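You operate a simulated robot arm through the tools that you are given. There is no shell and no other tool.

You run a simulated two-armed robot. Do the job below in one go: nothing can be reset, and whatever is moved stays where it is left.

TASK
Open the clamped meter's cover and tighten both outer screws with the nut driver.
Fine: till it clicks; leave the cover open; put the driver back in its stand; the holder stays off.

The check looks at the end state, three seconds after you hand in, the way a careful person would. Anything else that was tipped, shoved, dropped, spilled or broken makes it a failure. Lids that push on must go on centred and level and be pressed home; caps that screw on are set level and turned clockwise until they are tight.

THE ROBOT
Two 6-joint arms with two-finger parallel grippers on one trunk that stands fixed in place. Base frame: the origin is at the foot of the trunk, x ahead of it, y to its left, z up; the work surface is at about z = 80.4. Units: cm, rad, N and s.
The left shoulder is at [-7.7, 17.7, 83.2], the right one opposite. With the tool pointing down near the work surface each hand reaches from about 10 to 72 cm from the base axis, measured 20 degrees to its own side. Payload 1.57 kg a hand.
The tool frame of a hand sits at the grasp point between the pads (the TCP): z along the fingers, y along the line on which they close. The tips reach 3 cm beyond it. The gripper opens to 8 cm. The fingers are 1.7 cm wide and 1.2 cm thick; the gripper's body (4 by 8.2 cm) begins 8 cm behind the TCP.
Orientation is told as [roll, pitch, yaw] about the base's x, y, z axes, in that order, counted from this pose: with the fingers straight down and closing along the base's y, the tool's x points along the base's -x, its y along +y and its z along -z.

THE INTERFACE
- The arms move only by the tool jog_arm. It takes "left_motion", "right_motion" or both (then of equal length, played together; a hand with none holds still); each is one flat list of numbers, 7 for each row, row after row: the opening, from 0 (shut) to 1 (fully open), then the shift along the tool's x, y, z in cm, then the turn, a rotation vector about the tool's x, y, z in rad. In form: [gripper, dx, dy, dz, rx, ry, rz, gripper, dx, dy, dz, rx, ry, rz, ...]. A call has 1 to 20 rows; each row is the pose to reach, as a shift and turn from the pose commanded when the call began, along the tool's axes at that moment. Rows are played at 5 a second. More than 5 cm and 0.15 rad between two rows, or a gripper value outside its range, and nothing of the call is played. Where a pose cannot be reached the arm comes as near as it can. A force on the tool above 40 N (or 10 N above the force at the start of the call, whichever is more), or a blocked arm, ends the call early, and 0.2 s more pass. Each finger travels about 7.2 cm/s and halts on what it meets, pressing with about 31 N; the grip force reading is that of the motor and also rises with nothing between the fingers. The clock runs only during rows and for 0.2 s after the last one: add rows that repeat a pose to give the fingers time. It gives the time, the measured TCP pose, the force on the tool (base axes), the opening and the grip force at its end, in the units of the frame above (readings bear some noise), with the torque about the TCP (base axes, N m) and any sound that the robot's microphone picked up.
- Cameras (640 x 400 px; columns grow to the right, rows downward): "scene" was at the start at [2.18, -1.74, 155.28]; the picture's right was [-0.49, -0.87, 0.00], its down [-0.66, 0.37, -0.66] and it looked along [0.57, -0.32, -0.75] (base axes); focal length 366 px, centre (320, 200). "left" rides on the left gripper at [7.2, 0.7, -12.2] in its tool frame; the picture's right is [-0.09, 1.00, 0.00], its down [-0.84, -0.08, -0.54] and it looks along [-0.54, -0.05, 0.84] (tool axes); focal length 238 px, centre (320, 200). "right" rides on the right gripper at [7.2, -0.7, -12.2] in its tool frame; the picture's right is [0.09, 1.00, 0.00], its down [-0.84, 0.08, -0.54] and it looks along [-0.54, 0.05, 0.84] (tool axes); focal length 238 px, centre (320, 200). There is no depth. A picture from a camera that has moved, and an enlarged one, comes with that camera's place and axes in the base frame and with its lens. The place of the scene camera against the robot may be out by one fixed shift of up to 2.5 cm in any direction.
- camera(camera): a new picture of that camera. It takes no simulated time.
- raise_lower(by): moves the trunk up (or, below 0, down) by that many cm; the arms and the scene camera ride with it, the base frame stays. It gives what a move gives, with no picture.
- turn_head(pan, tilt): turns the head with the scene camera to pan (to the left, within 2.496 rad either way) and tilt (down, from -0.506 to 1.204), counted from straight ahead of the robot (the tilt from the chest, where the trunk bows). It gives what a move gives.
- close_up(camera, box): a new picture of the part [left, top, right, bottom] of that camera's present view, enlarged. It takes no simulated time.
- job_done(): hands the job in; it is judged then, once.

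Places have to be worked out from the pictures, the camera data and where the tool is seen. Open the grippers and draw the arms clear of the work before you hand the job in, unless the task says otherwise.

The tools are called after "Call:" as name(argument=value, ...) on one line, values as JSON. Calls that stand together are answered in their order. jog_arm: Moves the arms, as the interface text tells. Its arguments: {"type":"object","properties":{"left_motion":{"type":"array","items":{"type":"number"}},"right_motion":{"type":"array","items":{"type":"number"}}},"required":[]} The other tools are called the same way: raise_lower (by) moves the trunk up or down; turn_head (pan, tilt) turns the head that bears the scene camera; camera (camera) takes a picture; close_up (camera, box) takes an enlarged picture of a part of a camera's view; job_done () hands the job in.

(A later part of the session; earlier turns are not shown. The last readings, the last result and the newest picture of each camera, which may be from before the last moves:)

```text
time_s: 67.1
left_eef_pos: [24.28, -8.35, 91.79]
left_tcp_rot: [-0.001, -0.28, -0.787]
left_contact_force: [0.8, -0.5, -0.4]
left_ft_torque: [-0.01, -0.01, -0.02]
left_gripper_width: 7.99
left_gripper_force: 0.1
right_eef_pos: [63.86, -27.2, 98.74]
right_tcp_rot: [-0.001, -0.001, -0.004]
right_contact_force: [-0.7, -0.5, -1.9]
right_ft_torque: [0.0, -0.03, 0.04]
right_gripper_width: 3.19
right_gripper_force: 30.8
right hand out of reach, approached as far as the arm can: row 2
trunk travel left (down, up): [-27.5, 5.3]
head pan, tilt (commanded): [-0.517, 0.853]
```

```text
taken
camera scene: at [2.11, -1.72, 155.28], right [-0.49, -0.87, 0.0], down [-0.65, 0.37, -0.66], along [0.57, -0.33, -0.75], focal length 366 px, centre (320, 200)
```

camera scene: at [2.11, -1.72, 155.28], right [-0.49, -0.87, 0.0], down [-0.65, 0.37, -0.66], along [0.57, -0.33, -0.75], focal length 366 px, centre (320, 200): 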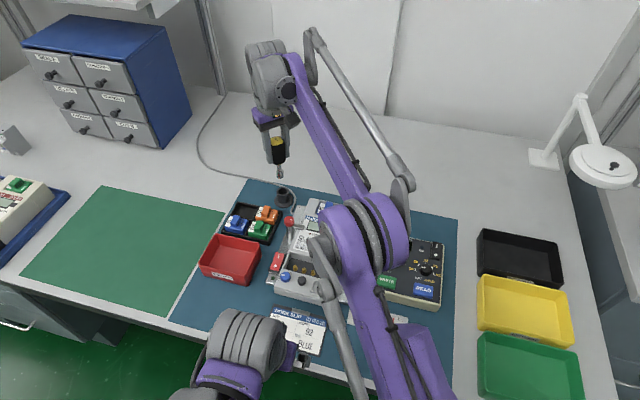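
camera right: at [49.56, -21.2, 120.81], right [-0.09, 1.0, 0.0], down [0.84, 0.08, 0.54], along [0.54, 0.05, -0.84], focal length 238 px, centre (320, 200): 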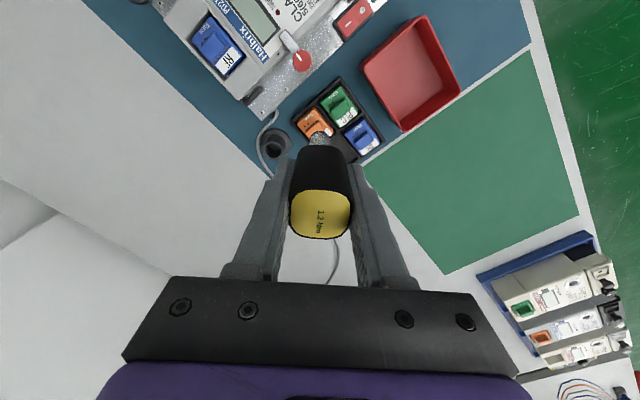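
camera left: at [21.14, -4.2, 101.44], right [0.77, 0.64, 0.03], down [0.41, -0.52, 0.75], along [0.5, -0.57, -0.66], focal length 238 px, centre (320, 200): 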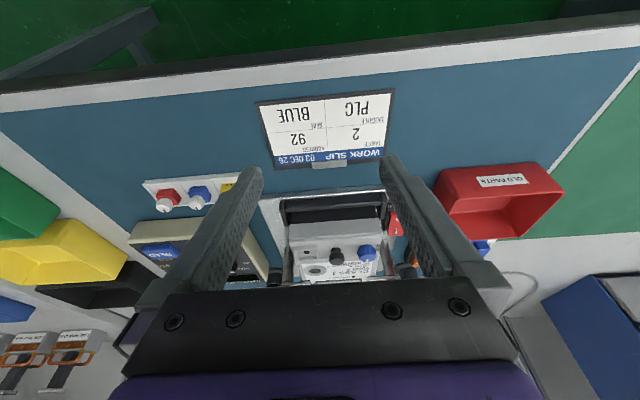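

The elbow is up again. I now carry the driver inward while gradually rising to TCP z≈104.9 (within reach), to hover high above S4 at yaw 0.

Call:
jog_arm(right_motion=[0.34, 3.36, 0.3, -2.76, 0, 0, 0, 0.34, 6.76, 1.0, -6.16, 0, 0, 0, 0.34, 10.86, 2.3, -6.16, 0, 0, 0, 0.34, 14.86, 3.9, -6.16, 0, 0, 0, 0.34, 18.86, 5.7, -6.16, 0, 0, 0, 0.34, 22.46, 7.67, -6.16, 0, 0, 0, 0.34, 22.46, 7.67, -6.16, 0, 0, 0])

Call:
camera(camera="right")

Call:
camera(camera="scene")

```text
time_s: 68.7
left_eef_pos: [24.41, -8.24, 91.71]
left_tcp_rot: [0.0, -0.279, -0.785]
left_contact_force: [0.4, 0.0, -0.5]
left_ft_torque: [0.01, 0.02, 0.0]
left_gripper_width: 8.02
left_gripper_force: 0.1
right_eef_pos: [41.7, -19.51, 104.99]
right_tcp_rot: [-0.001, 0.002, -0.002]
right_contact_force: [0.0, 0.4, -2.3]
right_ft_torque: [-0.01, 0.02, -0.02]
right_gripper_width: 3.14
right_gripper_force: 31.2
trunk travel left (down, up): [-27.5, 5.3]
head pan, tilt (commanded): [-0.517, 0.853]
```

```text
taken
camera right: at [34.55, -20.17, 117.16], right [-0.09, 1.0, 0.0], down [0.84, 0.08, 0.54], along [0.54, 0.05, -0.84], focal length 238 px, centre (320, 200)
```

right: 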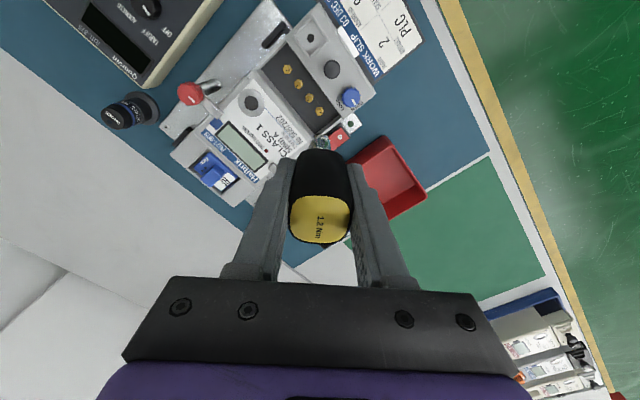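

```text
taken
camera scene: at [2.29, -1.77, 155.28], right [-0.49, -0.87, 0.0], down [-0.66, 0.37, -0.66], along [0.57, -0.32, -0.75], focal length 366 px, centre (320, 200)
```

scene: 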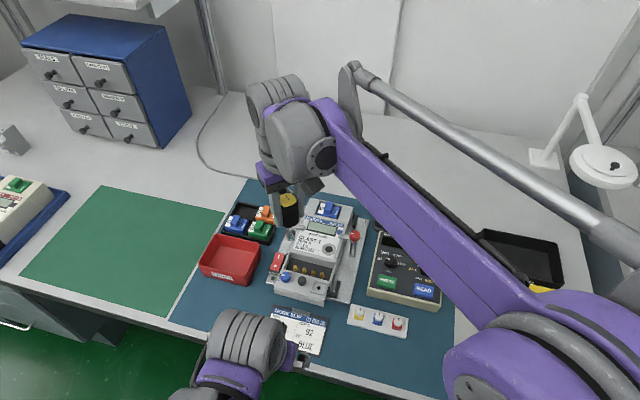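

The arm is well placed and all four screws are visible to both cameras. I zoom in for accurate positions.

Call:
close_up(camera="right", box=[260, 40, 380, 140])

Call:
close_up(camera="scene", box=[275, 240, 345, 300])

```text
4.00 times, centred on (320, 90) of right
camera zoom: at [34.55, -20.17, 117.16], right [-0.09, 1.0, 0.0], down [0.84, 0.08, 0.54], along [0.54, 0.05, -0.84], focal length 953 px, centre (320, 640)
```

zoom: 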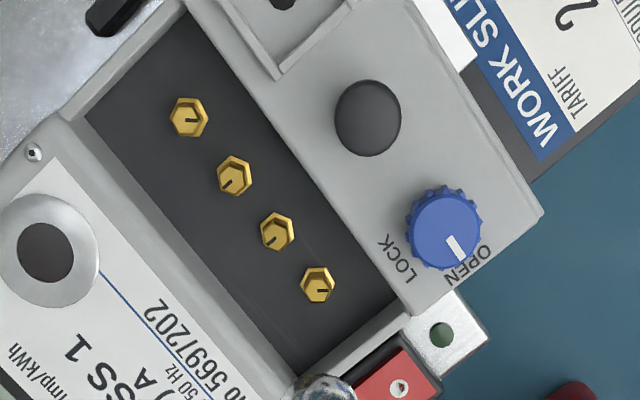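

```text
6.67 times, centred on (310, 270) of scene
camera zoom: at [2.29, -1.77, 155.28], right [-0.49, -0.87, 0.0], down [-0.66, 0.37, -0.66], along [0.57, -0.32, -0.75], focal length 2436 px, centre (387, -267)
```

zoom: 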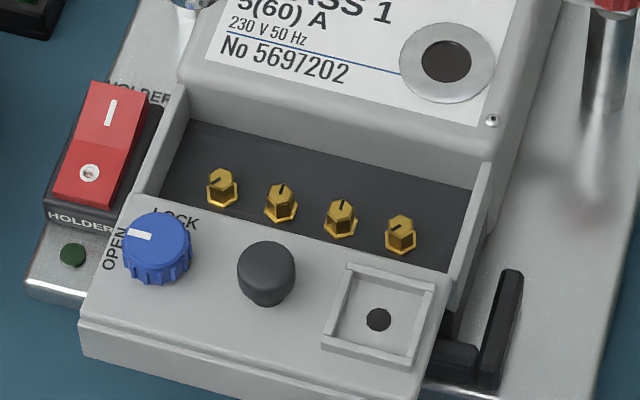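

From the tool frame, S4 lies about 0.24 cm along tool x and -0.08 along tool y from the driver's axis. I test how far counter-clockwise the wrist can turn here (for a long clockwise stroke), at this safe height.

Call:
jog_arm(right_motion=[0.34, 0, 0, 0, 0, 0, -0.15, 0.34, 0, 0, 0, 0, 0, -0.3, 0.34, 0, 0, 0, 0, 0, -0.45, 0.34, 0, 0, 0, 0, 0, -0.6, 0.34, 0, 0, 0, 0, 0, -0.75, 0.34, 0, 0, 0, 0, 0, -0.9, 0.34, 0, 0, 0, 0, 0, -1.05, 0.34, 0, 0, 0, 0, 0, -1.2, 0.34, 0, 0, 0, 0, 0, -1.35, 0.34, 0, 0, 0, 0, 0, -1.5, 0.34, 0, 0, 0, 0, 0, -1.57])

Call:
close_up(camera="right", box=[220, 20, 420, 160])

```text
time_s: 71.1
left_eef_pos: [24.36, -8.32, 91.77]
left_tcp_rot: [0.002, -0.28, -0.787]
left_contact_force: [-0.8, -0.1, 0.3]
left_ft_torque: [0.02, -0.01, 0.03]
left_gripper_width: 7.99
left_gripper_force: 0.1
right_eef_pos: [41.6, -19.57, 104.94]
right_tcp_rot: [-0.001, 0.001, 1.57]
right_contact_force: [-0.1, -0.6, -1.2]
right_ft_torque: [-0.01, 0.02, 0.0]
right_gripper_width: 3.16
right_gripper_force: 30.9
trunk travel left (down, up): [-27.5, 5.3]
head pan, tilt (commanded): [-0.517, 0.853]
```

```text
2.86 times, centred on (320, 90) of right
camera zoom: at [42.32, -26.71, 117.2], right [-1.0, -0.09, 0.0], down [-0.08, 0.84, 0.54], along [-0.05, 0.54, -0.84], focal length 681 px, centre (320, 514)
```

zoom: 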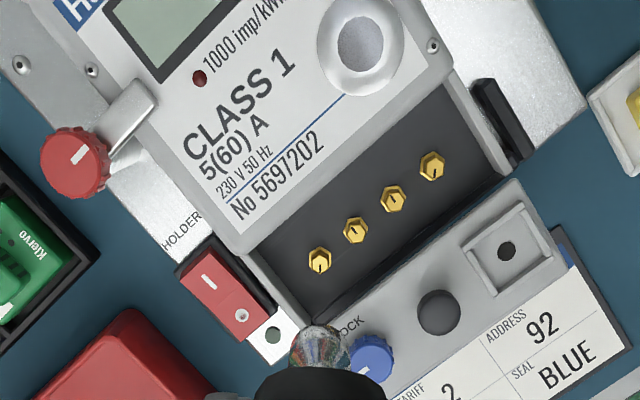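

Yaw +1.57 is reachable here. I zoom more tightly on socket and screw to measure the lateral offset (base x at this yaw).

Call:
close_up(camera="right", box=[295, 90, 345, 150])

Call:
close_up(camera="right", box=[270, 130, 370, 250])

```text
6.67 times, centred on (320, 120) of right
camera zoom: at [42.32, -26.71, 117.2], right [-1.0, -0.09, 0.0], down [-0.08, 0.84, 0.54], along [-0.05, 0.54, -0.84], focal length 1589 px, centre (320, 733)
```

zoom: 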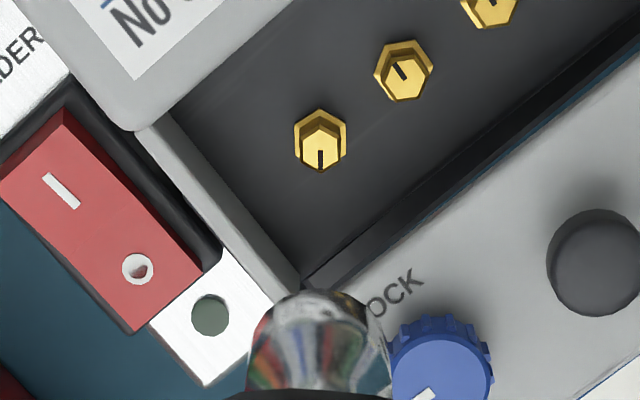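

```text
3.33 times, centred on (320, 190) of right
camera zoom: at [42.32, -26.71, 117.2], right [-1.0, -0.09, 0.0], down [-0.08, 0.84, 0.54], along [-0.05, 0.54, -0.84], focal length 794 px, centre (320, 233)
```

zoom: 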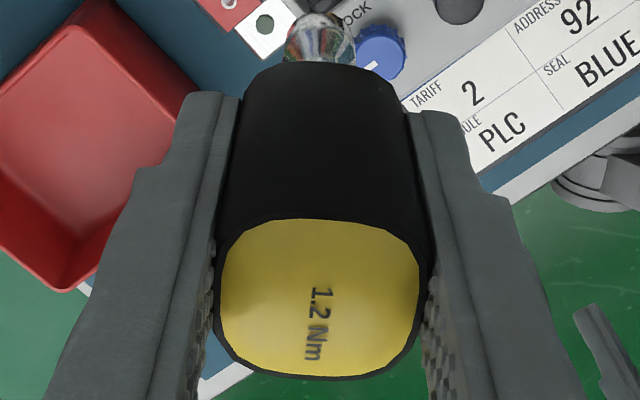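

The driver's axis is within about 0.05 cm of S4 in both directions. I test a larger counter-clockwise yaw to gain clockwise stroke.

Call:
jog_arm(right_motion=[0.34, 0, 0, 0, 0, 0, -0.15, 0.34, 0, 0, 0, 0, 0, -0.3, 0.34, 0, 0, 0, 0, 0, -0.45, 0.34, 0, 0, 0, 0, 0, -0.6, 0.34, 0, 0, 0, 0, 0, -0.75, 0.34, 0, 0, 0, 0, 0, -0.9, 0.34, 0, 0, 0, 0, 0, -1.047])

Call:
close_up(camera="right", box=[270, 60, 370, 160])

```text
time_s: 72.7
left_eef_pos: [24.25, -8.29, 91.84]
left_tcp_rot: [0.001, -0.278, -0.786]
left_contact_force: [-0.6, 0.6, 1.0]
left_ft_torque: [0.0, 0.01, 0.01]
left_gripper_width: 8.01
left_gripper_force: 0.2
right_eef_pos: [41.48, -19.66, 104.96]
right_tcp_rot: [0.003, -0.001, 2.619]
right_contact_force: [0.1, 0.3, -1.4]
right_ft_torque: [0.0, -0.01, 0.0]
right_gripper_width: 3.15
right_gripper_force: 30.6
trunk travel left (down, up): [-27.5, 5.3]
head pan, tilt (commanded): [-0.517, 0.853]
```

```text
4.00 times, centred on (320, 110) of right
camera zoom: at [48.21, -22.53, 117.2], right [-0.42, -0.91, 0.0], down [-0.76, 0.35, 0.54], along [-0.49, 0.23, -0.84], focal length 953 px, centre (320, 560)
```

zoom: 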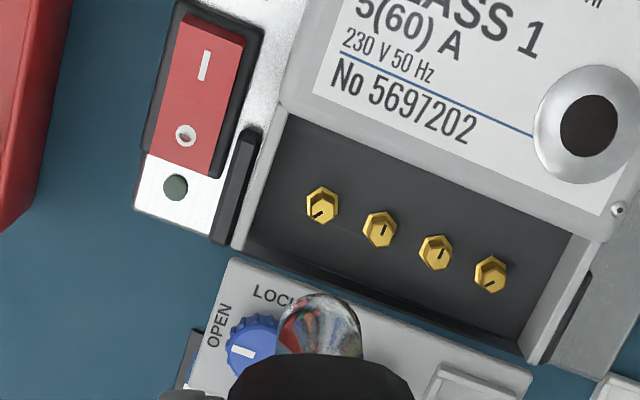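

Yaw 2.62 is reachable too, and the alignment with S4 holds within ~0.06 cm; the hex's corners line up with the tool axes. I descend to put the socket tip about 0.6 cm above the screw and check.

Call:
jog_arm(right_motion=[0.34, 0, 0.03, 4, 0, 0, 0, 0.34, 0, 0.03, 7, 0, 0, 0, 0.34, 0, 0.03, 9, 0, 0, 0, 0.34, 0, 0.03, 10.3, 0, 0, 0, 0.34, 0, 0.03, 10.3, 0, 0, 0])

Call:
close_up(camera="right", box=[270, 60, 370, 160])

Call:
close_up(camera="scene", box=[275, 225, 345, 295])

```text
time_s: 73.9
left_eef_pos: [24.33, -8.26, 91.6]
left_tcp_rot: [0.001, -0.28, -0.786]
left_contact_force: [0.7, 0.0, 0.8]
left_ft_torque: [-0.03, 0.0, 0.0]
left_gripper_width: 7.98
left_gripper_force: 0.1
right_eef_pos: [41.48, -19.64, 94.66]
right_tcp_rot: [0.002, 0.0, 2.616]
right_contact_force: [-0.8, 0.0, -0.5]
right_ft_torque: [0.02, 0.03, -0.01]
right_gripper_width: 3.16
right_gripper_force: 30.6
trunk travel left (down, up): [-27.5, 5.3]
head pan, tilt (commanded): [-0.517, 0.853]
```

```text
4.00 times, centred on (320, 110) of right
camera zoom: at [48.2, -22.67, 106.82], right [-0.42, -0.91, 0.0], down [-0.76, 0.35, 0.54], along [-0.49, 0.23, -0.84], focal length 953 px, centre (320, 560)
```

zoom: 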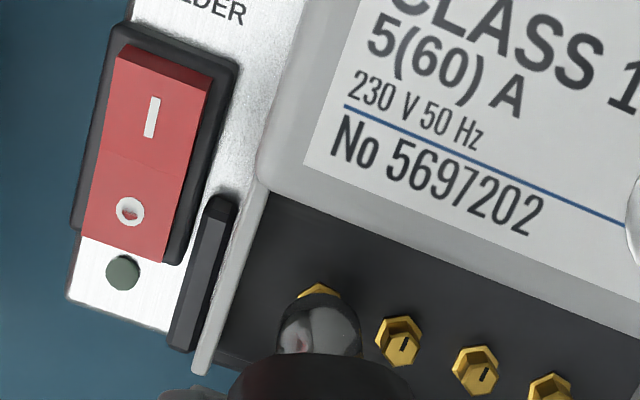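

```text
5.71 times, centred on (310, 260) of scene
camera zoom: at [2.18, -1.74, 155.28], right [-0.49, -0.87, 0.0], down [-0.66, 0.37, -0.66], along [0.57, -0.32, -0.75], focal length 2088 px, centre (377, -143)
```

zoom: 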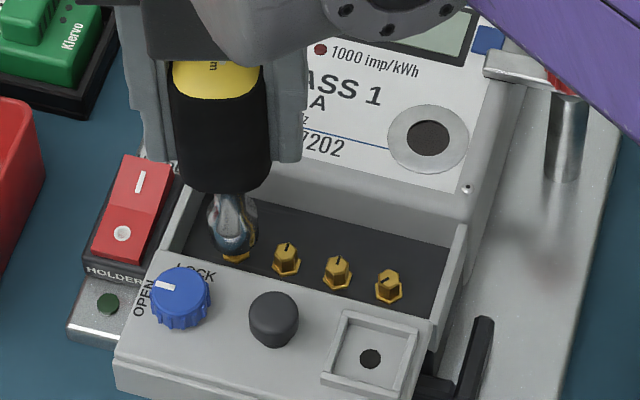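

The socket sits right above S4 in both views. I lower slowly in small steps and watch for contact force.

Call:
jog_arm(right_motion=[0.34, 0, 0, 0.2, 0, 0, 0, 0.34, 0, 0, 0.4, 0, 0, 0, 0.34, 0, 0, 0.55, 0, 0, 0, 0.34, 0, 0, 0.7, 0, 0, 0, 0.34, 0, 0, 0.8, 0, 0, 0])

```text
time_s: 75.1
left_eef_pos: [24.24, -8.29, 91.86]
left_tcp_rot: [-0.001, -0.281, -0.786]
left_contact_force: [0.2, 0.6, -0.3]
left_ft_torque: [0.0, 0.03, -0.01]
left_gripper_width: 8.02
left_gripper_force: 0.1
right_eef_pos: [41.52, -19.56, 94.06]
right_tcp_rot: [0.004, 0.003, 2.616]
right_contact_force: [3.8, -3.1, 36.8]
right_ft_torque: [-0.43, -0.54, 0.01]
right_gripper_width: 3.18
right_gripper_force: 31.5
trunk travel left (down, up): [-27.5, 5.3]
head pan, tilt (commanded): [-0.517, 0.853]
```

Contact at TCP z≈94.1 with 37 N: the socket rests on the screw head, not yet over the hex. I ease up to a light press and rotate slowly clockwise to let the hex drop in.

Call:
jog_arm(right_motion=[0.34, 0, 0, -0.14, 0, 0, 0, 0.34, 0, 0, -0.14, 0, 0, 0.08, 0.34, 0, 0, -0.14, 0, 0, 0.16, 0.34, 0, 0, -0.14, 0, 0, 0.24, 0.34, 0, 0, -0.14, 0, 0, 0.32])

Call:
close_up(camera="scene", box=[275, 225, 345, 295])

```text
time_s: 76.3
left_eef_pos: [24.21, -8.14, 91.79]
left_tcp_rot: [0.001, -0.281, -0.784]
left_contact_force: [0.1, 0.2, 0.1]
left_ft_torque: [0.0, -0.02, -0.01]
left_gripper_width: 8.0
left_gripper_force: 0.0
right_eef_pos: [41.36, -19.43, 94.05]
right_tcp_rot: [-0.001, 0.002, 2.293]
right_contact_force: [5.5, -1.6, 29.6]
right_ft_torque: [-0.31, -0.6, 0.0]
right_gripper_width: 3.19
right_gripper_force: 31.4
trunk travel left (down, up): [-27.5, 5.3]
head pan, tilt (commanded): [-0.517, 0.853]
```

```text
5.71 times, centred on (310, 260) of scene
camera zoom: at [2.04, -1.66, 155.29], right [-0.49, -0.87, 0.0], down [-0.65, 0.37, -0.66], along [0.57, -0.33, -0.75], focal length 2088 px, centre (377, -143)
```

zoom: 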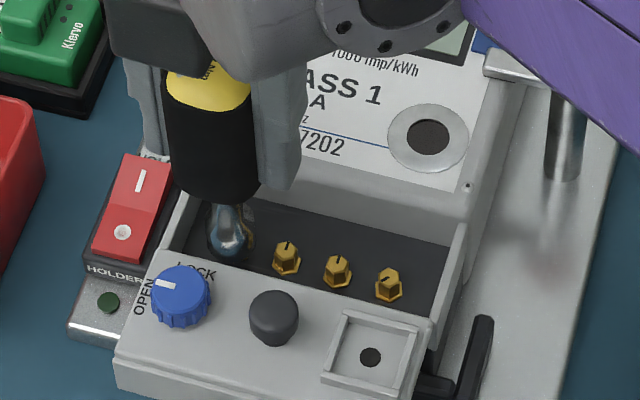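

Force remains on one side of the rim (toward the meter's rear), so the socket is slightly off-centre. I check the hand camera's view at this yaw.

Call:
close_up(camera="right", box=[280, 90, 370, 150])

Call:
close_up(camera="scene", box=[285, 245, 325, 285])

```text
6.67 times, centred on (325, 120) of right
camera zoom: at [46.81, -24.43, 106.3], right [-0.69, -0.73, 0.0], down [-0.61, 0.58, 0.54], along [-0.39, 0.37, -0.84], focal length 1589 px, centre (287, 733)
```

zoom: 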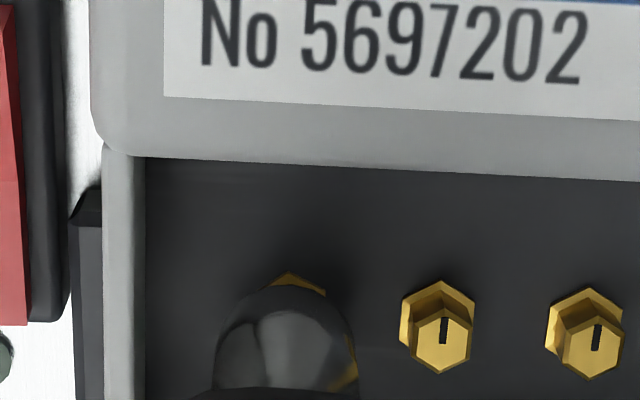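

```text
10.00 times, centred on (305, 265) of scene
camera zoom: at [2.04, -1.66, 155.29], right [-0.49, -0.87, 0.0], down [-0.65, 0.37, -0.66], along [0.57, -0.33, -0.75], focal length 3655 px, centre (470, -450)
```

zoom: 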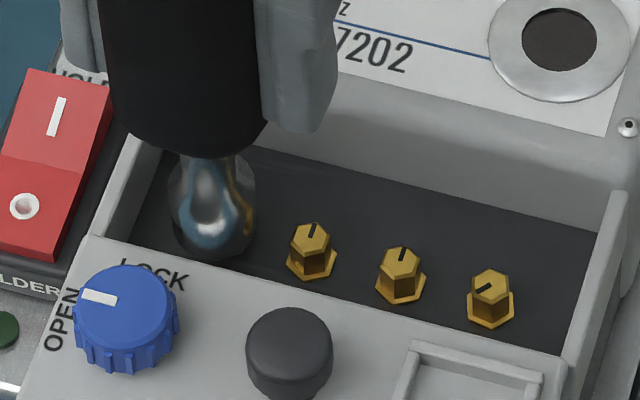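

The screw is displaced roughly (0.02–0.07,-0.13) cm from the socket centre. I lift a little, shift by that amount, and press lightly again.

Call:
jog_arm(right_motion=[0.34, 0, 0, -0.3, 0, 0, 0, 0.34, 0.13, 0.05, -0.3, 0, 0, 0, 0.34, 0.13, 0.05, -0.15, 0, 0, 0, 0.34, 0.13, 0.05, -0.02, 0, 0, 0])

```text
time_s: 77.3
left_eef_pos: [24.14, -8.34, 91.74]
left_tcp_rot: [0.0, -0.28, -0.784]
left_contact_force: [0.6, 0.7, 1.0]
left_ft_torque: [-0.01, -0.06, 0.0]
left_gripper_width: 8.0
left_gripper_force: 0.0
right_eef_pos: [41.64, -19.75, 94.01]
right_tcp_rot: [0.002, 0.0, 2.295]
right_contact_force: [-0.1, 0.3, -1.8]
right_ft_torque: [-0.01, -0.02, -0.02]
right_gripper_width: 3.18
right_gripper_force: 31.5
trunk travel left (down, up): [-27.5, 5.3]
head pan, tilt (commanded): [-0.517, 0.853]
```

No contact now at the same height, so the socket is entering over the hex. I continue lowering gently.

Call:
jog_arm(right_motion=[0.34, 0, 0, 0.1, 0, 0, 0, 0.34, 0, 0, 0.2, 0, 0, 0, 0.34, 0, 0, 0.3, 0, 0, 0, 0.34, 0, 0, 0.3, 0, 0, 0])

Call:
close_up(camera="scene", box=[285, 245, 325, 285])

```text
time_s: 78.3
left_eef_pos: [24.27, -8.38, 91.73]
left_tcp_rot: [0.0, -0.279, -0.784]
left_contact_force: [0.6, -0.8, 0.0]
left_ft_torque: [0.0, 0.01, 0.0]
left_gripper_width: 7.99
left_gripper_force: 0.0
right_eef_pos: [41.53, -19.7, 93.72]
right_tcp_rot: [0.001, -0.001, 2.295]
right_contact_force: [-0.2, -0.2, -0.9]
right_ft_torque: [-0.01, 0.01, 0.03]
right_gripper_width: 3.16
right_gripper_force: 31.0
trunk travel left (down, up): [-27.5, 5.3]
head pan, tilt (commanded): [-0.517, 0.853]
```

```text
10.00 times, centred on (305, 265) of scene
camera zoom: at [2.19, -1.74, 155.28], right [-0.49, -0.87, 0.0], down [-0.66, 0.37, -0.66], along [0.57, -0.32, -0.75], focal length 3655 px, centre (470, -450)
```

zoom: 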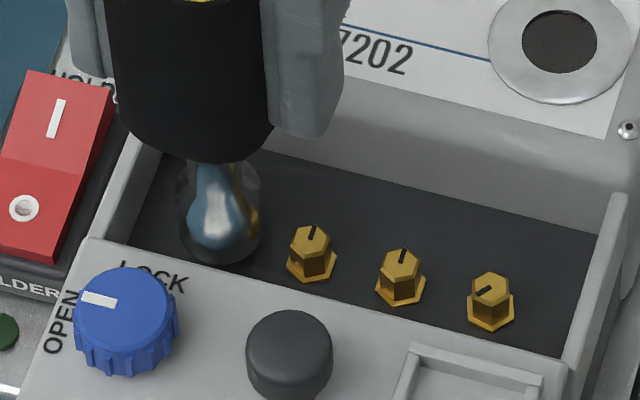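

The socket is over the head with no force. I lower further to seat it on the flange.

Call:
jog_arm(right_motion=[0.34, 0, 0, 0.1, 0, 0, 0, 0.34, 0, 0, 0.2, 0, 0, 0, 0.34, 0, 0, 0.25, 0, 0, 0, 0.34, 0, 0, 0.25, 0, 0, 0])

```text
time_s: 79.3
left_eef_pos: [24.3, -8.23, 91.81]
left_tcp_rot: [0.001, -0.28, -0.784]
left_contact_force: [-0.4, 0.4, -0.4]
left_ft_torque: [0.01, 0.0, -0.01]
left_gripper_width: 8.01
left_gripper_force: 0.1
right_eef_pos: [41.6, -19.65, 93.49]
right_tcp_rot: [0.002, -0.001, 2.296]
right_contact_force: [0.3, 0.0, -1.8]
right_ft_torque: [-0.01, -0.03, 0.0]
right_gripper_width: 3.17
right_gripper_force: 31.1
trunk travel left (down, up): [-27.5, 5.3]
head pan, tilt (commanded): [-0.517, 0.853]
```

Engaged ~0.6 cm deep. I rotate clockwise 0.45 rad and read the torque.

Call:
jog_arm(right_motion=[0.34, 0, 0, 0, 0, 0, 0.09, 0.34, 0, 0, 0, 0, 0, 0.18, 0.34, 0, 0, 0, 0, 0, 0.27, 0.34, 0, 0, 0, 0, 0, 0.36, 0.34, 0, 0, 0, 0, 0, 0.45])

Call:
close_up(camera="scene", box=[275, 225, 345, 295])

```text
time_s: 80.5
left_eef_pos: [24.33, -8.22, 91.79]
left_tcp_rot: [0.0, -0.278, -0.787]
left_contact_force: [-0.6, -0.2, -0.1]
left_ft_torque: [-0.01, -0.02, 0.02]
left_gripper_width: 8.01
left_gripper_force: 0.1
right_eef_pos: [41.6, -19.73, 93.5]
right_tcp_rot: [0.002, 0.002, 1.845]
right_contact_force: [0.1, -0.7, -1.3]
right_ft_torque: [0.0, 0.01, -0.03]
right_gripper_width: 3.18
right_gripper_force: 31.0
trunk travel left (down, up): [-27.5, 5.3]
head pan, tilt (commanded): [-0.517, 0.853]
```

```text
5.71 times, centred on (310, 260) of scene
camera zoom: at [2.19, -1.74, 155.28], right [-0.49, -0.87, 0.0], down [-0.66, 0.37, -0.66], along [0.57, -0.32, -0.75], focal length 2088 px, centre (377, -143)
```

zoom: 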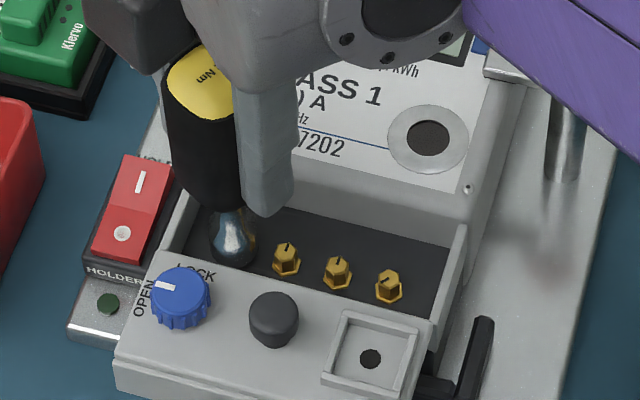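

Torque is still near zero: the screw turns freely or isn't gripped deep enough. I lower until I feel the flange.

Call:
jog_arm(right_motion=[0.34, 0, 0, 0.1, 0, 0, 0, 0.34, 0, 0, 0.2, 0, 0, 0, 0.34, 0, 0, 0.3, 0, 0, 0, 0.34, 0, 0, 0.35, 0, 0, 0])

```text
time_s: 81.5
left_eef_pos: [24.32, -8.29, 91.67]
left_tcp_rot: [0.0, -0.28, -0.785]
left_contact_force: [0.2, -0.9, 0.8]
left_ft_torque: [-0.02, 0.02, 0.0]
left_gripper_width: 7.98
left_gripper_force: 0.0
right_eef_pos: [41.58, -19.77, 93.0]
right_tcp_rot: [0.002, 0.002, 1.846]
right_contact_force: [-0.9, 0.6, 0.2]
right_ft_torque: [0.02, 0.03, -0.03]
right_gripper_width: 3.16
right_gripper_force: 31.1
trunk travel left (down, up): [-27.5, 5.3]
head pan, tilt (commanded): [-0.517, 0.853]
```

Still no contact at z=93.0. I check in the pictures that the socket is really over S4 and not beside it.

Call:
close_up(camera="right", box=[270, 80, 370, 150])

Call:
close_up(camera="scene", box=[285, 245, 325, 285])

```text
5.71 times, centred on (320, 115) of right
camera zoom: at [44.26, -26.4, 105.33], right [-0.93, -0.36, 0.0], down [-0.3, 0.79, 0.54], along [-0.2, 0.5, -0.84], focal length 1362 px, centre (320, 686)
```

zoom: 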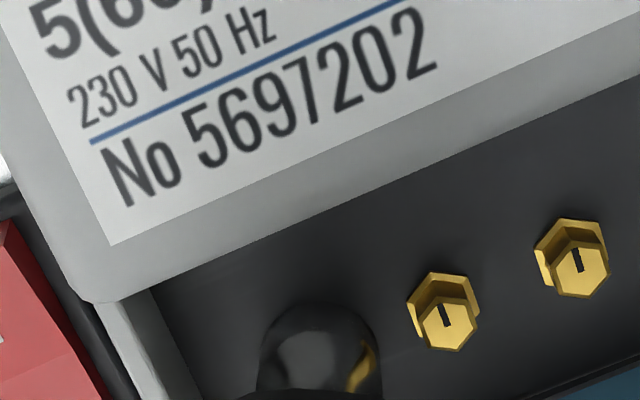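

```text
10.00 times, centred on (305, 265) of scene
camera zoom: at [2.19, -1.74, 155.29], right [-0.49, -0.87, 0.0], down [-0.66, 0.37, -0.66], along [0.57, -0.32, -0.75], focal length 3655 px, centre (470, -450)
```

zoom: 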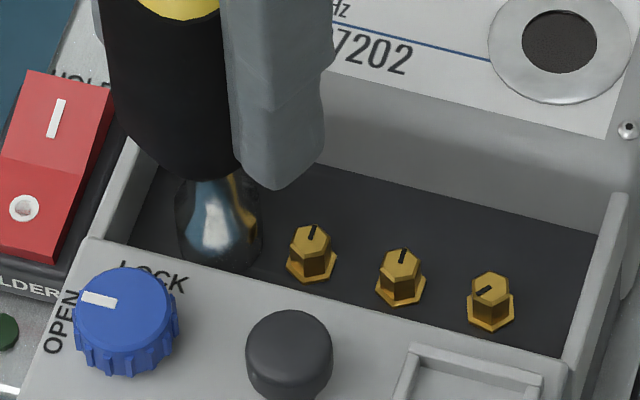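

Both views show the socket fully over S4. I lower slightly to touch the flange and then keep turning clockwise.

Call:
jog_arm(right_motion=[0.34, 0, 0, 0.05, 0, 0, 0, 0.34, 0, 0, 0.1, 0, 0, 0, 0.34, 0, 0, 0.15, 0, 0, 0, 0.34, 0, 0, 0.15, 0, 0, 0])

```text
time_s: 82.5
left_eef_pos: [24.26, -8.11, 91.79]
left_tcp_rot: [0.0, -0.281, -0.785]
left_contact_force: [1.0, 0.4, 0.2]
left_ft_torque: [-0.02, 0.04, 0.0]
left_gripper_width: 8.01
left_gripper_force: 0.0
right_eef_pos: [41.55, -19.84, 93.14]
right_tcp_rot: [-0.001, 0.0, 1.846]
right_contact_force: [3.4, -2.3, 27.2]
right_ft_torque: [0.01, -0.17, -0.05]
right_gripper_width: 3.17
right_gripper_force: 30.7
trunk travel left (down, up): [-27.5, 5.3]
head pan, tilt (commanded): [-0.517, 0.853]
```

Seated on the flange (27 N). I ease off 0.12 cm and turn clockwise 1.5 rad, listening for the click.

Call:
jog_arm(right_motion=[0.34, 0, 0, -0.12, 0, 0, 0, 0.34, 0, 0, -0.12, 0, 0, 0.12, 0.34, 0, 0, -0.12, 0, 0, 0.24, 0.34, 0, 0, -0.12, 0, 0, 0.36, 0.34, 0, 0, -0.12, 0, 0, 0.48, 0.34, 0, 0, -0.12, 0, 0, 0.6])

Call:
close_up(camera="scene", box=[275, 225, 345, 295])

```text
time_s: 83.9
left_eef_pos: [24.28, -8.25, 91.73]
left_tcp_rot: [0.001, -0.28, -0.785]
left_contact_force: [0.0, 0.2, 0.1]
left_ft_torque: [-0.03, -0.03, 0.0]
left_gripper_width: 8.0
left_gripper_force: 0.0
right_eef_pos: [41.57, -19.67, 93.09]
right_tcp_rot: [0.0, 0.002, 1.242]
right_contact_force: [-1.6, 0.2, 6.5]
right_ft_torque: [0.14, 0.13, -0.06]
right_gripper_width: 3.17
right_gripper_force: 30.8
trunk travel left (down, up): [-27.5, 5.3]
head pan, tilt (commanded): [-0.517, 0.853]
```

```text
5.71 times, centred on (310, 260) of scene
camera zoom: at [2.11, -1.7, 155.28], right [-0.49, -0.87, 0.0], down [-0.65, 0.37, -0.66], along [0.57, -0.33, -0.75], focal length 2088 px, centre (377, -143)
```

zoom: 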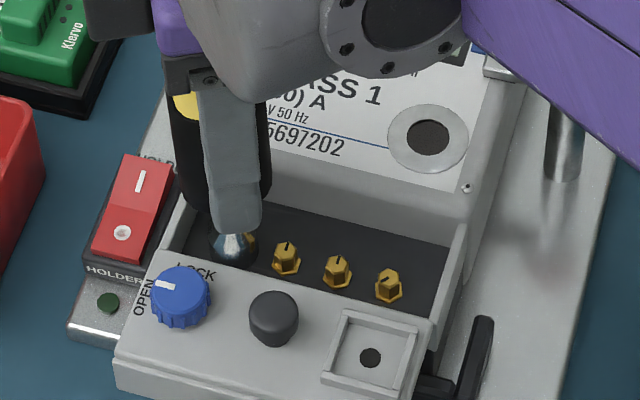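

No resistance yet. I keep turning clockwise.

Call:
jog_arm(right_motion=[0.34, 0, 0, 0, 0, 0, 0.13, 0.34, 0, 0, 0, 0, 0, 0.26, 0.34, 0, 0, 0, 0, 0, 0.39, 0.34, 0, 0, 0, 0, 0, 0.52, 0.34, 0, 0, 0, 0, 0, 0.65, 0.34, 0, 0, 0, 0, 0, 0.78, 0.34, 0, 0, 0, 0, 0, 0.91, 0.34, 0, 0, 0, 0, 0, 1.04])

```text
time_s: 85.7
left_eef_pos: [24.38, -8.28, 91.69]
left_tcp_rot: [0.0, -0.282, -0.786]
left_contact_force: [-0.3, -1.7, -0.2]
left_ft_torque: [0.01, -0.01, 0.01]
left_gripper_width: 7.98
left_gripper_force: 0.1
right_eef_pos: [41.59, -19.86, 93.07]
right_tcp_rot: [0.001, -0.001, 0.203]
right_contact_force: [-1.0, 0.7, 1.2]
right_ft_torque: [0.1, -0.03, 0.77]
right_gripper_width: 3.18
right_gripper_force: 31.0
trunk travel left (down, up): [-27.5, 5.3]
head pan, tilt (commanded): [-0.517, 0.853]
```

Torque has risen to 0.77 Nm: the screw is seating. I continue in smaller steps and listen for the click.

Call:
jog_arm(right_motion=[0.34, 0, 0, 0.03, 0, 0, 0.08, 0.34, 0, 0, 0.03, 0, 0, 0.16, 0.34, 0, 0, 0.03, 0, 0, 0.24])

Call:
close_up(camera="scene", box=[264, 205, 354, 295])

```text
time_s: 86.5
left_eef_pos: [24.39, -8.29, 91.75]
left_tcp_rot: [0.001, -0.28, -0.786]
left_contact_force: [0.2, 0.6, 0.9]
left_ft_torque: [0.01, 0.05, 0.0]
left_gripper_width: 8.0
left_gripper_force: 0.0
right_eef_pos: [41.49, -19.65, 93.12]
right_tcp_rot: [-0.001, 0.002, -0.034]
right_contact_force: [-1.2, 2.1, 5.9]
right_ft_torque: [0.13, -0.02, 0.95]
right_gripper_width: 3.18
right_gripper_force: 31.0
trunk travel left (down, up): [-27.5, 5.3]
head pan, tilt (commanded): [-0.517, 0.853]
```

```text
4.44 times, centred on (309, 250) of scene
camera zoom: at [2.13, -1.7, 155.29], right [-0.49, -0.87, 0.0], down [-0.66, 0.37, -0.66], along [0.57, -0.33, -0.75], focal length 1624 px, centre (369, -22)
```

zoom: 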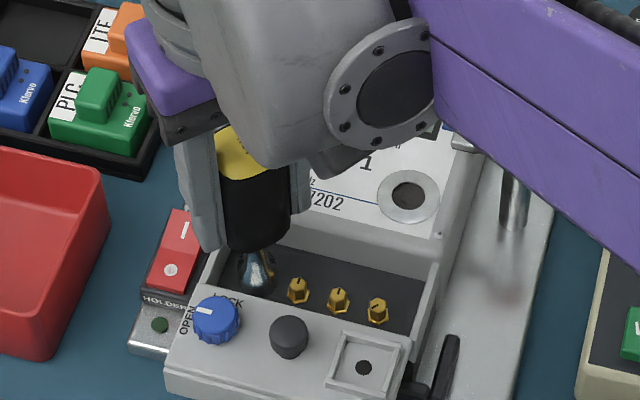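

Torque 0.95 Nm, no click yet. I continue.

Call:
jog_arm(right_motion=[0.34, 0, 0, 0, 0, 0, 0.07, 0.34, 0, 0, 0, 0, 0, 0.14, 0.34, 0, 0, 0, 0, 0, 0.21])

```text
time_s: 87.3
left_eef_pos: [24.3, -8.19, 91.76]
left_tcp_rot: [-0.001, -0.28, -0.785]
left_contact_force: [0.1, 0.9, 0.9]
left_ft_torque: [0.01, -0.01, 0.0]
left_gripper_width: 8.02
left_gripper_force: 0.0
right_eef_pos: [41.6, -19.59, 93.11]
right_tcp_rot: [-0.002, 0.0, -0.246]
right_contact_force: [0.6, 1.6, 6.0]
right_ft_torque: [0.18, -0.1, 1.18]
right_gripper_width: 3.18
right_gripper_force: 31.0
trunk travel left (down, up): [-27.5, 5.3]
head pan, tilt (commanded): [-0.517, 0.853]
```

Torque 1.18 Nm, right at the click threshold. A bit further.

Call:
jog_arm(right_motion=[0.34, 0, 0, 0, 0, 0, 0.05, 0.34, 0, 0, 0, 0, 0, 0.1])

```text
time_s: 87.9
left_eef_pos: [24.3, -8.16, 91.79]
left_tcp_rot: [-0.002, -0.28, -0.786]
left_contact_force: [-0.8, -0.2, -0.2]
left_ft_torque: [-0.01, 0.01, -0.01]
left_gripper_width: 8.02
left_gripper_force: 0.0
right_eef_pos: [41.61, -19.73, 93.02]
right_tcp_rot: [-0.002, 0.001, -0.344]
right_contact_force: [-0.2, 2.2, 7.7]
right_ft_torque: [0.14, -0.09, 1.16]
right_gripper_width: 3.19
right_gripper_force: 31.2
trunk travel left (down, up): [-27.5, 5.3]
head pan, tilt (commanded): [-0.517, 0.853]
```

Torque plateaued at 1.16 Nm with no click reported. I check whether the handle is slipping in the fingers.

Call:
close_up(camera="right", box=[240, 90, 400, 250])

Call:
close_up(camera="scene", box=[264, 205, 354, 295])

```text
2.50 times, centred on (320, 170) of right
camera zoom: at [34.63, -17.85, 105.3], right [0.25, 0.97, 0.0], down [0.81, -0.21, 0.54], along [0.52, -0.14, -0.84], focal length 596 px, centre (320, 275)
```

zoom: 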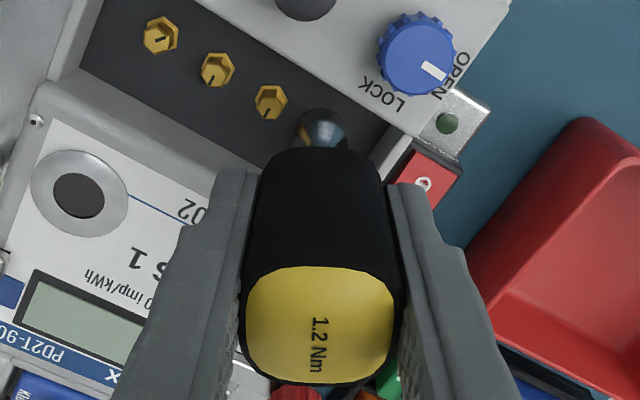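

```text
4.44 times, centred on (309, 250) of scene
camera zoom: at [2.12, -1.69, 155.29], right [-0.49, -0.87, 0.0], down [-0.65, 0.37, -0.66], along [0.57, -0.33, -0.75], focal length 1624 px, centre (369, -22)
```

zoom: 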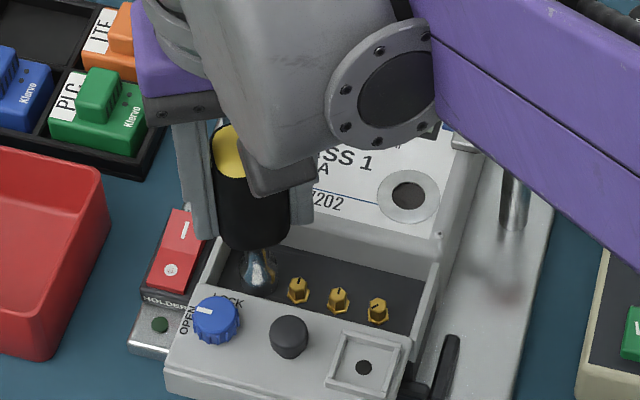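

The handle hasn't slipped noticeably. I turn a little further in small steps.

Call:
jog_arm(right_motion=[0.34, 0, 0, 0, 0, 0, 0.05, 0.34, 0, 0, 0, 0, 0, 0.1, 0.34, 0, 0, 0, 0, 0, 0.15])

```text
time_s: 88.7
left_eef_pos: [24.26, -8.3, 91.8]
left_tcp_rot: [-0.001, -0.28, -0.785]
left_contact_force: [-0.6, -0.1, 0.9]
left_ft_torque: [-0.02, -0.01, 0.0]
left_gripper_width: 8.01
left_gripper_force: 0.3
right_eef_pos: [41.62, -19.63, 93.19]
right_tcp_rot: [-0.003, -0.001, -0.494]
right_contact_force: [-0.6, 1.4, 0.8]
right_ft_torque: [0.1, 0.07, 1.15]
right_gripper_width: 3.2
right_gripper_force: 31.0
trunk travel left (down, up): [-27.5, 5.3]
head pan, tilt (commanded): [-0.517, 0.853]
```

Call:
close_up(camera="right", box=[240, 90, 400, 250])

Call:
close_up(camera="right", box=[230, 60, 370, 150])

```text
2.50 times, centred on (320, 170) of right
camera zoom: at [35.01, -16.84, 105.3], right [0.39, 0.92, 0.0], down [0.77, -0.33, 0.54], along [0.5, -0.21, -0.84], focal length 596 px, centre (320, 275)
```

zoom: 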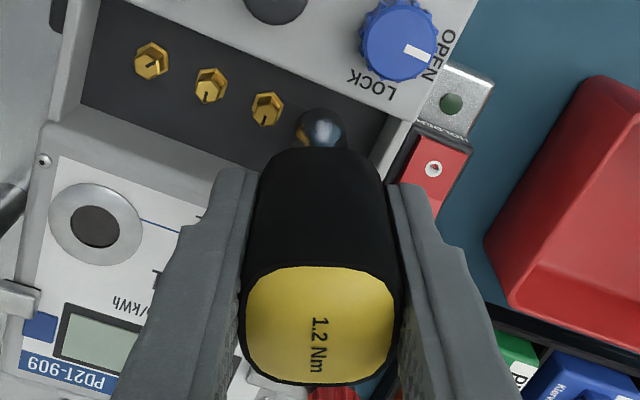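

```text
4.44 times, centred on (300, 105) of right
camera zoom: at [35.01, -16.84, 105.3], right [0.39, 0.92, 0.0], down [0.77, -0.33, 0.54], along [0.5, -0.21, -0.84], focal length 1059 px, centre (409, 622)
```

zoom: 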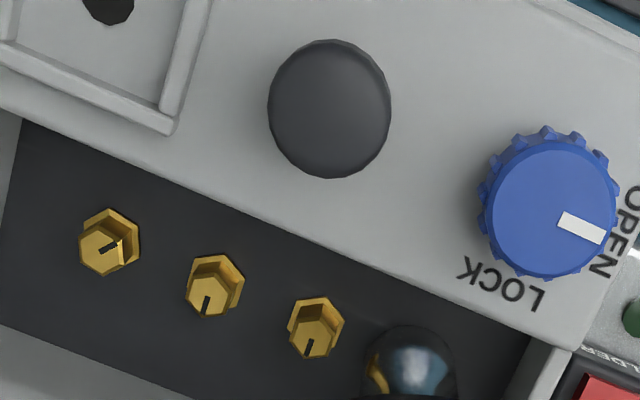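

The handle turns with the hand, torque holding at about 1.15 Nm. I continue a further 0.3 rad, listening for the click.

Call:
jog_arm(right_motion=[0.34, 0, 0, 0, 0, 0, 0.1, 0.34, 0, 0, 0, 0, 0, 0.2, 0.34, 0, 0, 0, 0, 0, 0.3])

Call:
close_up(camera="right", box=[240, 90, 400, 250])

Call:
close_up(camera="scene", box=[264, 205, 354, 295])

```text
time_s: 89.5
left_eef_pos: [24.38, -8.2, 91.71]
left_tcp_rot: [0.001, -0.281, -0.786]
left_contact_force: [0.6, -0.7, 0.1]
left_ft_torque: [0.0, 0.02, 0.04]
left_gripper_width: 7.99
left_gripper_force: 0.2
right_eef_pos: [41.73, -19.78, 93.0]
right_tcp_rot: [-0.003, -0.001, -0.793]
right_contact_force: [-1.3, 0.8, 5.3]
right_ft_torque: [0.07, 0.02, 1.21]
right_gripper_width: 3.24
right_gripper_force: 30.8
trunk travel left (down, up): [-27.5, 5.3]
head pan, tilt (commanded): [-0.517, 0.853]
```

```text
2.50 times, centred on (320, 170) of right
camera zoom: at [36.16, -14.97, 105.29], right [0.65, 0.76, 0.0], down [0.64, -0.54, 0.54], along [0.41, -0.35, -0.84], focal length 596 px, centre (320, 275)
```

zoom: 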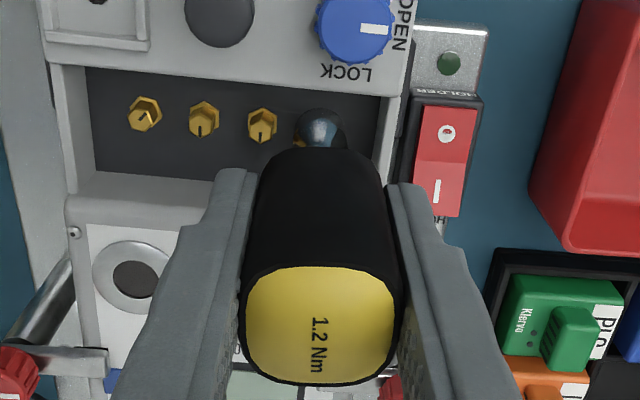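

```text
4.44 times, centred on (309, 250) of scene
camera zoom: at [2.14, -1.7, 155.29], right [-0.49, -0.87, 0.0], down [-0.66, 0.37, -0.66], along [0.57, -0.33, -0.75], focal length 1624 px, centre (369, -22)
```

zoom: 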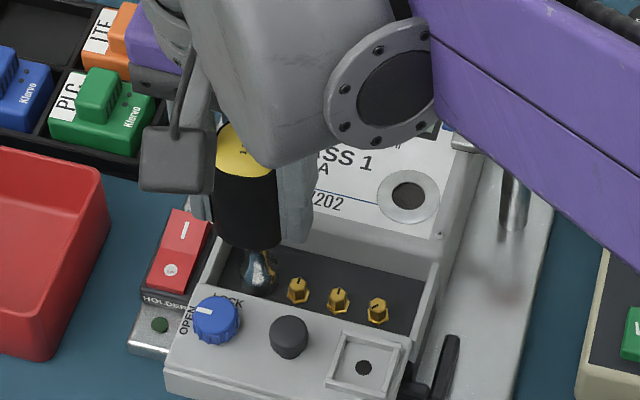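

Torque is 1.21 Nm with only about 4° of slip in the fingers and still no click reported. I continue another 0.3 rad.

Call:
jog_arm(right_motion=[0.3, 0, 0, 0, 0, 0, 0.08, 0.3, 0, 0, 0, 0, 0, 0.16, 0.3, 0, 0, 0, 0, 0, 0.24, 0.3, 0, 0, 0, 0, 0, 0.32])

Call:
close_up(camera="right", box=[240, 90, 400, 250])

```text
time_s: 90.5
left_eef_pos: [24.33, -8.29, 91.72]
left_tcp_rot: [0.0, -0.282, -0.786]
left_contact_force: [0.5, -0.1, -0.3]
left_ft_torque: [0.01, 0.01, 0.04]
left_gripper_width: 7.99
left_gripper_force: 0.0
right_eef_pos: [41.54, -19.66, 93.02]
right_tcp_rot: [-0.001, -0.002, -1.116]
right_contact_force: [1.9, 0.8, 5.8]
right_ft_torque: [0.05, -0.18, 1.2]
right_gripper_width: 3.25
right_gripper_force: 31.0
trunk travel left (down, up): [-27.5, 5.3]
head pan, tilt (commanded): [-0.517, 0.853]
```

```text
2.50 times, centred on (320, 170) of right
camera zoom: at [37.89, -13.48, 105.28], right [0.85, 0.52, 0.0], down [0.44, -0.72, 0.54], along [0.28, -0.46, -0.84], focal length 596 px, centre (320, 275)
```

zoom: 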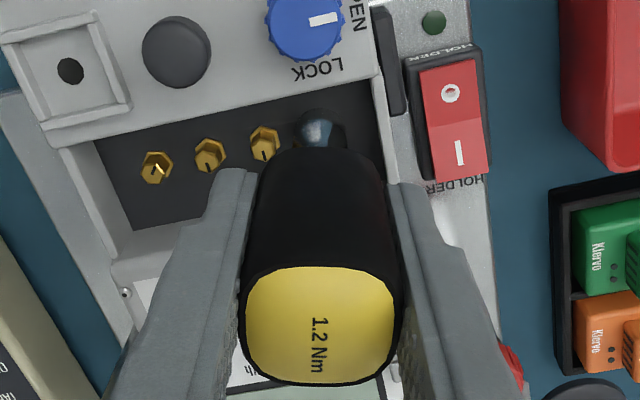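

The torque holds at 1.20 Nm with the handle turning together with the hand. I continue toward yaw -1.55.

Call:
jog_arm(right_motion=[0.3, 0, 0, 0, 0, 0, 0.09, 0.3, 0, 0, 0, 0, 0, 0.18, 0.3, 0, 0, 0, 0, 0, 0.27, 0.3, 0, 0, 0, 0, 0, 0.36, 0.3, 0, 0, 0, 0, 0, 0.44])

Call:
close_up(camera="scene", box=[264, 205, 354, 295])

Call:
close_up(camera="right", box=[240, 90, 400, 250])

```text
time_s: 91.7
left_eef_pos: [24.47, -8.42, 91.82]
left_tcp_rot: [0.0, -0.281, -0.784]
left_contact_force: [0.2, 0.4, 0.7]
left_ft_torque: [0.0, 0.04, -0.03]
left_gripper_width: 8.01
left_gripper_force: 0.1
right_eef_pos: [41.7, -19.79, 92.96]
right_tcp_rot: [0.0, -0.001, -1.555]
right_contact_force: [1.4, -0.8, 6.2]
right_ft_torque: [-0.08, -0.13, 1.21]
right_gripper_width: 3.27
right_gripper_force: 31.0
trunk travel left (down, up): [-27.5, 5.3]
head pan, tilt (commanded): [-0.517, 0.853]
```

```text
4.44 times, centred on (309, 250) of scene
camera zoom: at [2.16, -1.71, 155.29], right [-0.49, -0.87, 0.0], down [-0.66, 0.37, -0.66], along [0.57, -0.33, -0.75], focal length 1624 px, centre (369, -22)
```

zoom: 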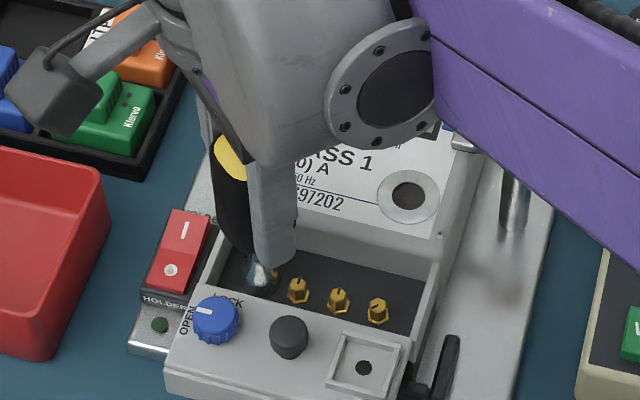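

```text
2.50 times, centred on (320, 170) of right
camera zoom: at [40.89, -12.48, 105.27], right [0.99, 0.11, 0.0], down [0.09, -0.83, 0.54], along [0.06, -0.54, -0.84], focal length 596 px, centre (320, 275)
```

zoom: 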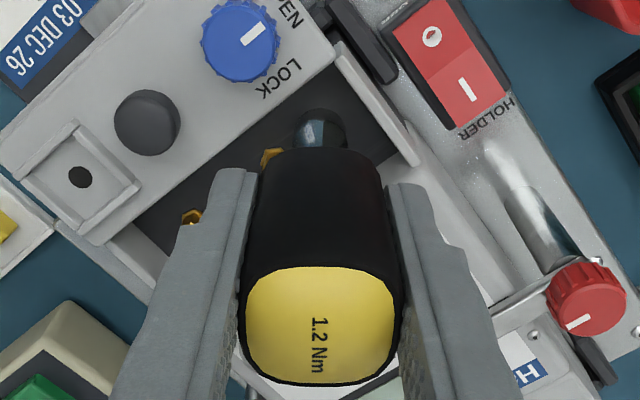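

Still 1.21 Nm and no sound. To see whether the screw or a clutch is turning, I relax the torque slightly backward, then will lift and look at the screw's mark.

Call:
jog_arm(right_motion=[0.3, 0, 0, 0, 0, 0, -0.04, 0.3, 0, 0, 0, 0, 0, -0.08])

```text
time_s: 92.3
left_eef_pos: [24.39, -8.33, 91.61]
left_tcp_rot: [0.0, -0.281, -0.787]
left_contact_force: [0.4, -0.2, 0.2]
left_ft_torque: [-0.02, 0.01, 0.02]
left_gripper_width: 8.01
left_gripper_force: 0.0
right_eef_pos: [41.46, -19.78, 93.0]
right_tcp_rot: [-0.001, -0.001, -1.477]
right_contact_force: [-1.6, -0.3, 4.0]
right_ft_torque: [-0.11, 0.16, 0.85]
right_gripper_width: 3.27
right_gripper_force: 31.1
trunk travel left (down, up): [-27.5, 5.3]
head pan, tilt (commanded): [-0.517, 0.853]
```

Call:
jog_arm(right_motion=[0.3, 0, 0, 0, 0, 0, -0.08, 0.3, 0, 0, 0, 0, 0, -0.16, 0.3, 0, 0, 0, 0, 0, -0.19])

```text
time_s: 93.1
left_eef_pos: [24.28, -8.23, 91.73]
left_tcp_rot: [0.0, -0.281, -0.785]
left_contact_force: [-0.6, 0.0, 0.1]
left_ft_torque: [-0.02, -0.02, 0.03]
left_gripper_width: 8.01
left_gripper_force: 0.0
right_eef_pos: [41.66, -19.68, 93.04]
right_tcp_rot: [0.001, -0.002, -1.285]
right_contact_force: [-0.3, 3.0, 1.6]
right_ft_torque: [0.13, -0.02, 0.09]
right_gripper_width: 3.26
right_gripper_force: 30.6
trunk travel left (down, up): [-27.5, 5.3]
head pan, tilt (commanded): [-0.517, 0.853]
```

Torque is relaxed to 0.09 Nm. I lift the driver 3.5 cm to look at the screw's mark.

Call:
jog_arm(right_motion=[0.3, 0, 0, -0.5, 0, 0, 0, 0.3, 0, 0, -1, 0, 0, 0, 0.3, 0, 0, -2, 0, 0, 0, 0.3, 0, 0, -3.5, 0, 0, 0, 0.3, 0, 0, -3.5, 0, 0, 0])

Call:
close_up(camera="scene", box=[275, 235, 345, 295])

Call:
close_up(camera="right", box=[240, 60, 400, 160])

```text
time_s: 94.3
left_eef_pos: [24.36, -8.25, 91.82]
left_tcp_rot: [0.001, -0.28, -0.786]
left_contact_force: [0.1, 0.5, 0.9]
left_ft_torque: [-0.01, 0.0, -0.01]
left_gripper_width: 7.99
left_gripper_force: 0.0
right_eef_pos: [41.63, -19.72, 96.58]
right_tcp_rot: [-0.002, -0.001, -1.285]
right_contact_force: [0.2, 0.0, -1.5]
right_ft_torque: [-0.01, 0.01, 0.01]
right_gripper_width: 3.25
right_gripper_force: 30.9
trunk travel left (down, up): [-27.5, 5.3]
head pan, tilt (commanded): [-0.517, 0.853]
```

```text
6.67 times, centred on (310, 265) of scene
camera zoom: at [2.21, -1.75, 155.28], right [-0.49, -0.87, 0.0], down [-0.66, 0.37, -0.66], along [0.57, -0.32, -0.75], focal length 2436 px, centre (387, -233)
```

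zoom: 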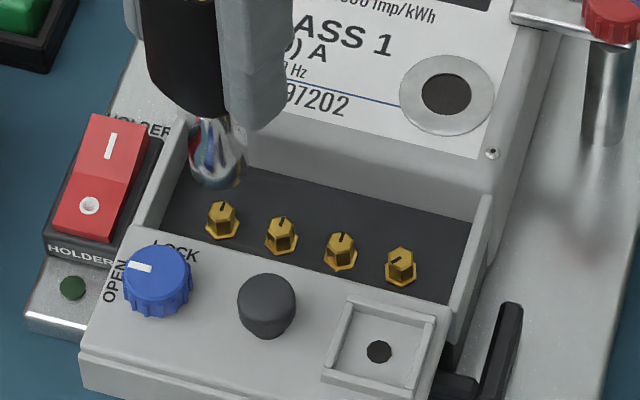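

```text
4.00 times, centred on (320, 110) of right
camera zoom: at [39.02, -12.95, 108.8], right [0.93, 0.37, 0.0], down [0.31, -0.78, 0.54], along [0.2, -0.5, -0.84], focal length 953 px, centre (320, 560)
```

zoom: 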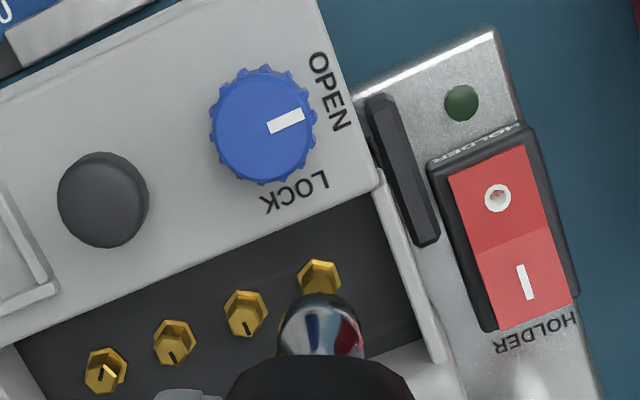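

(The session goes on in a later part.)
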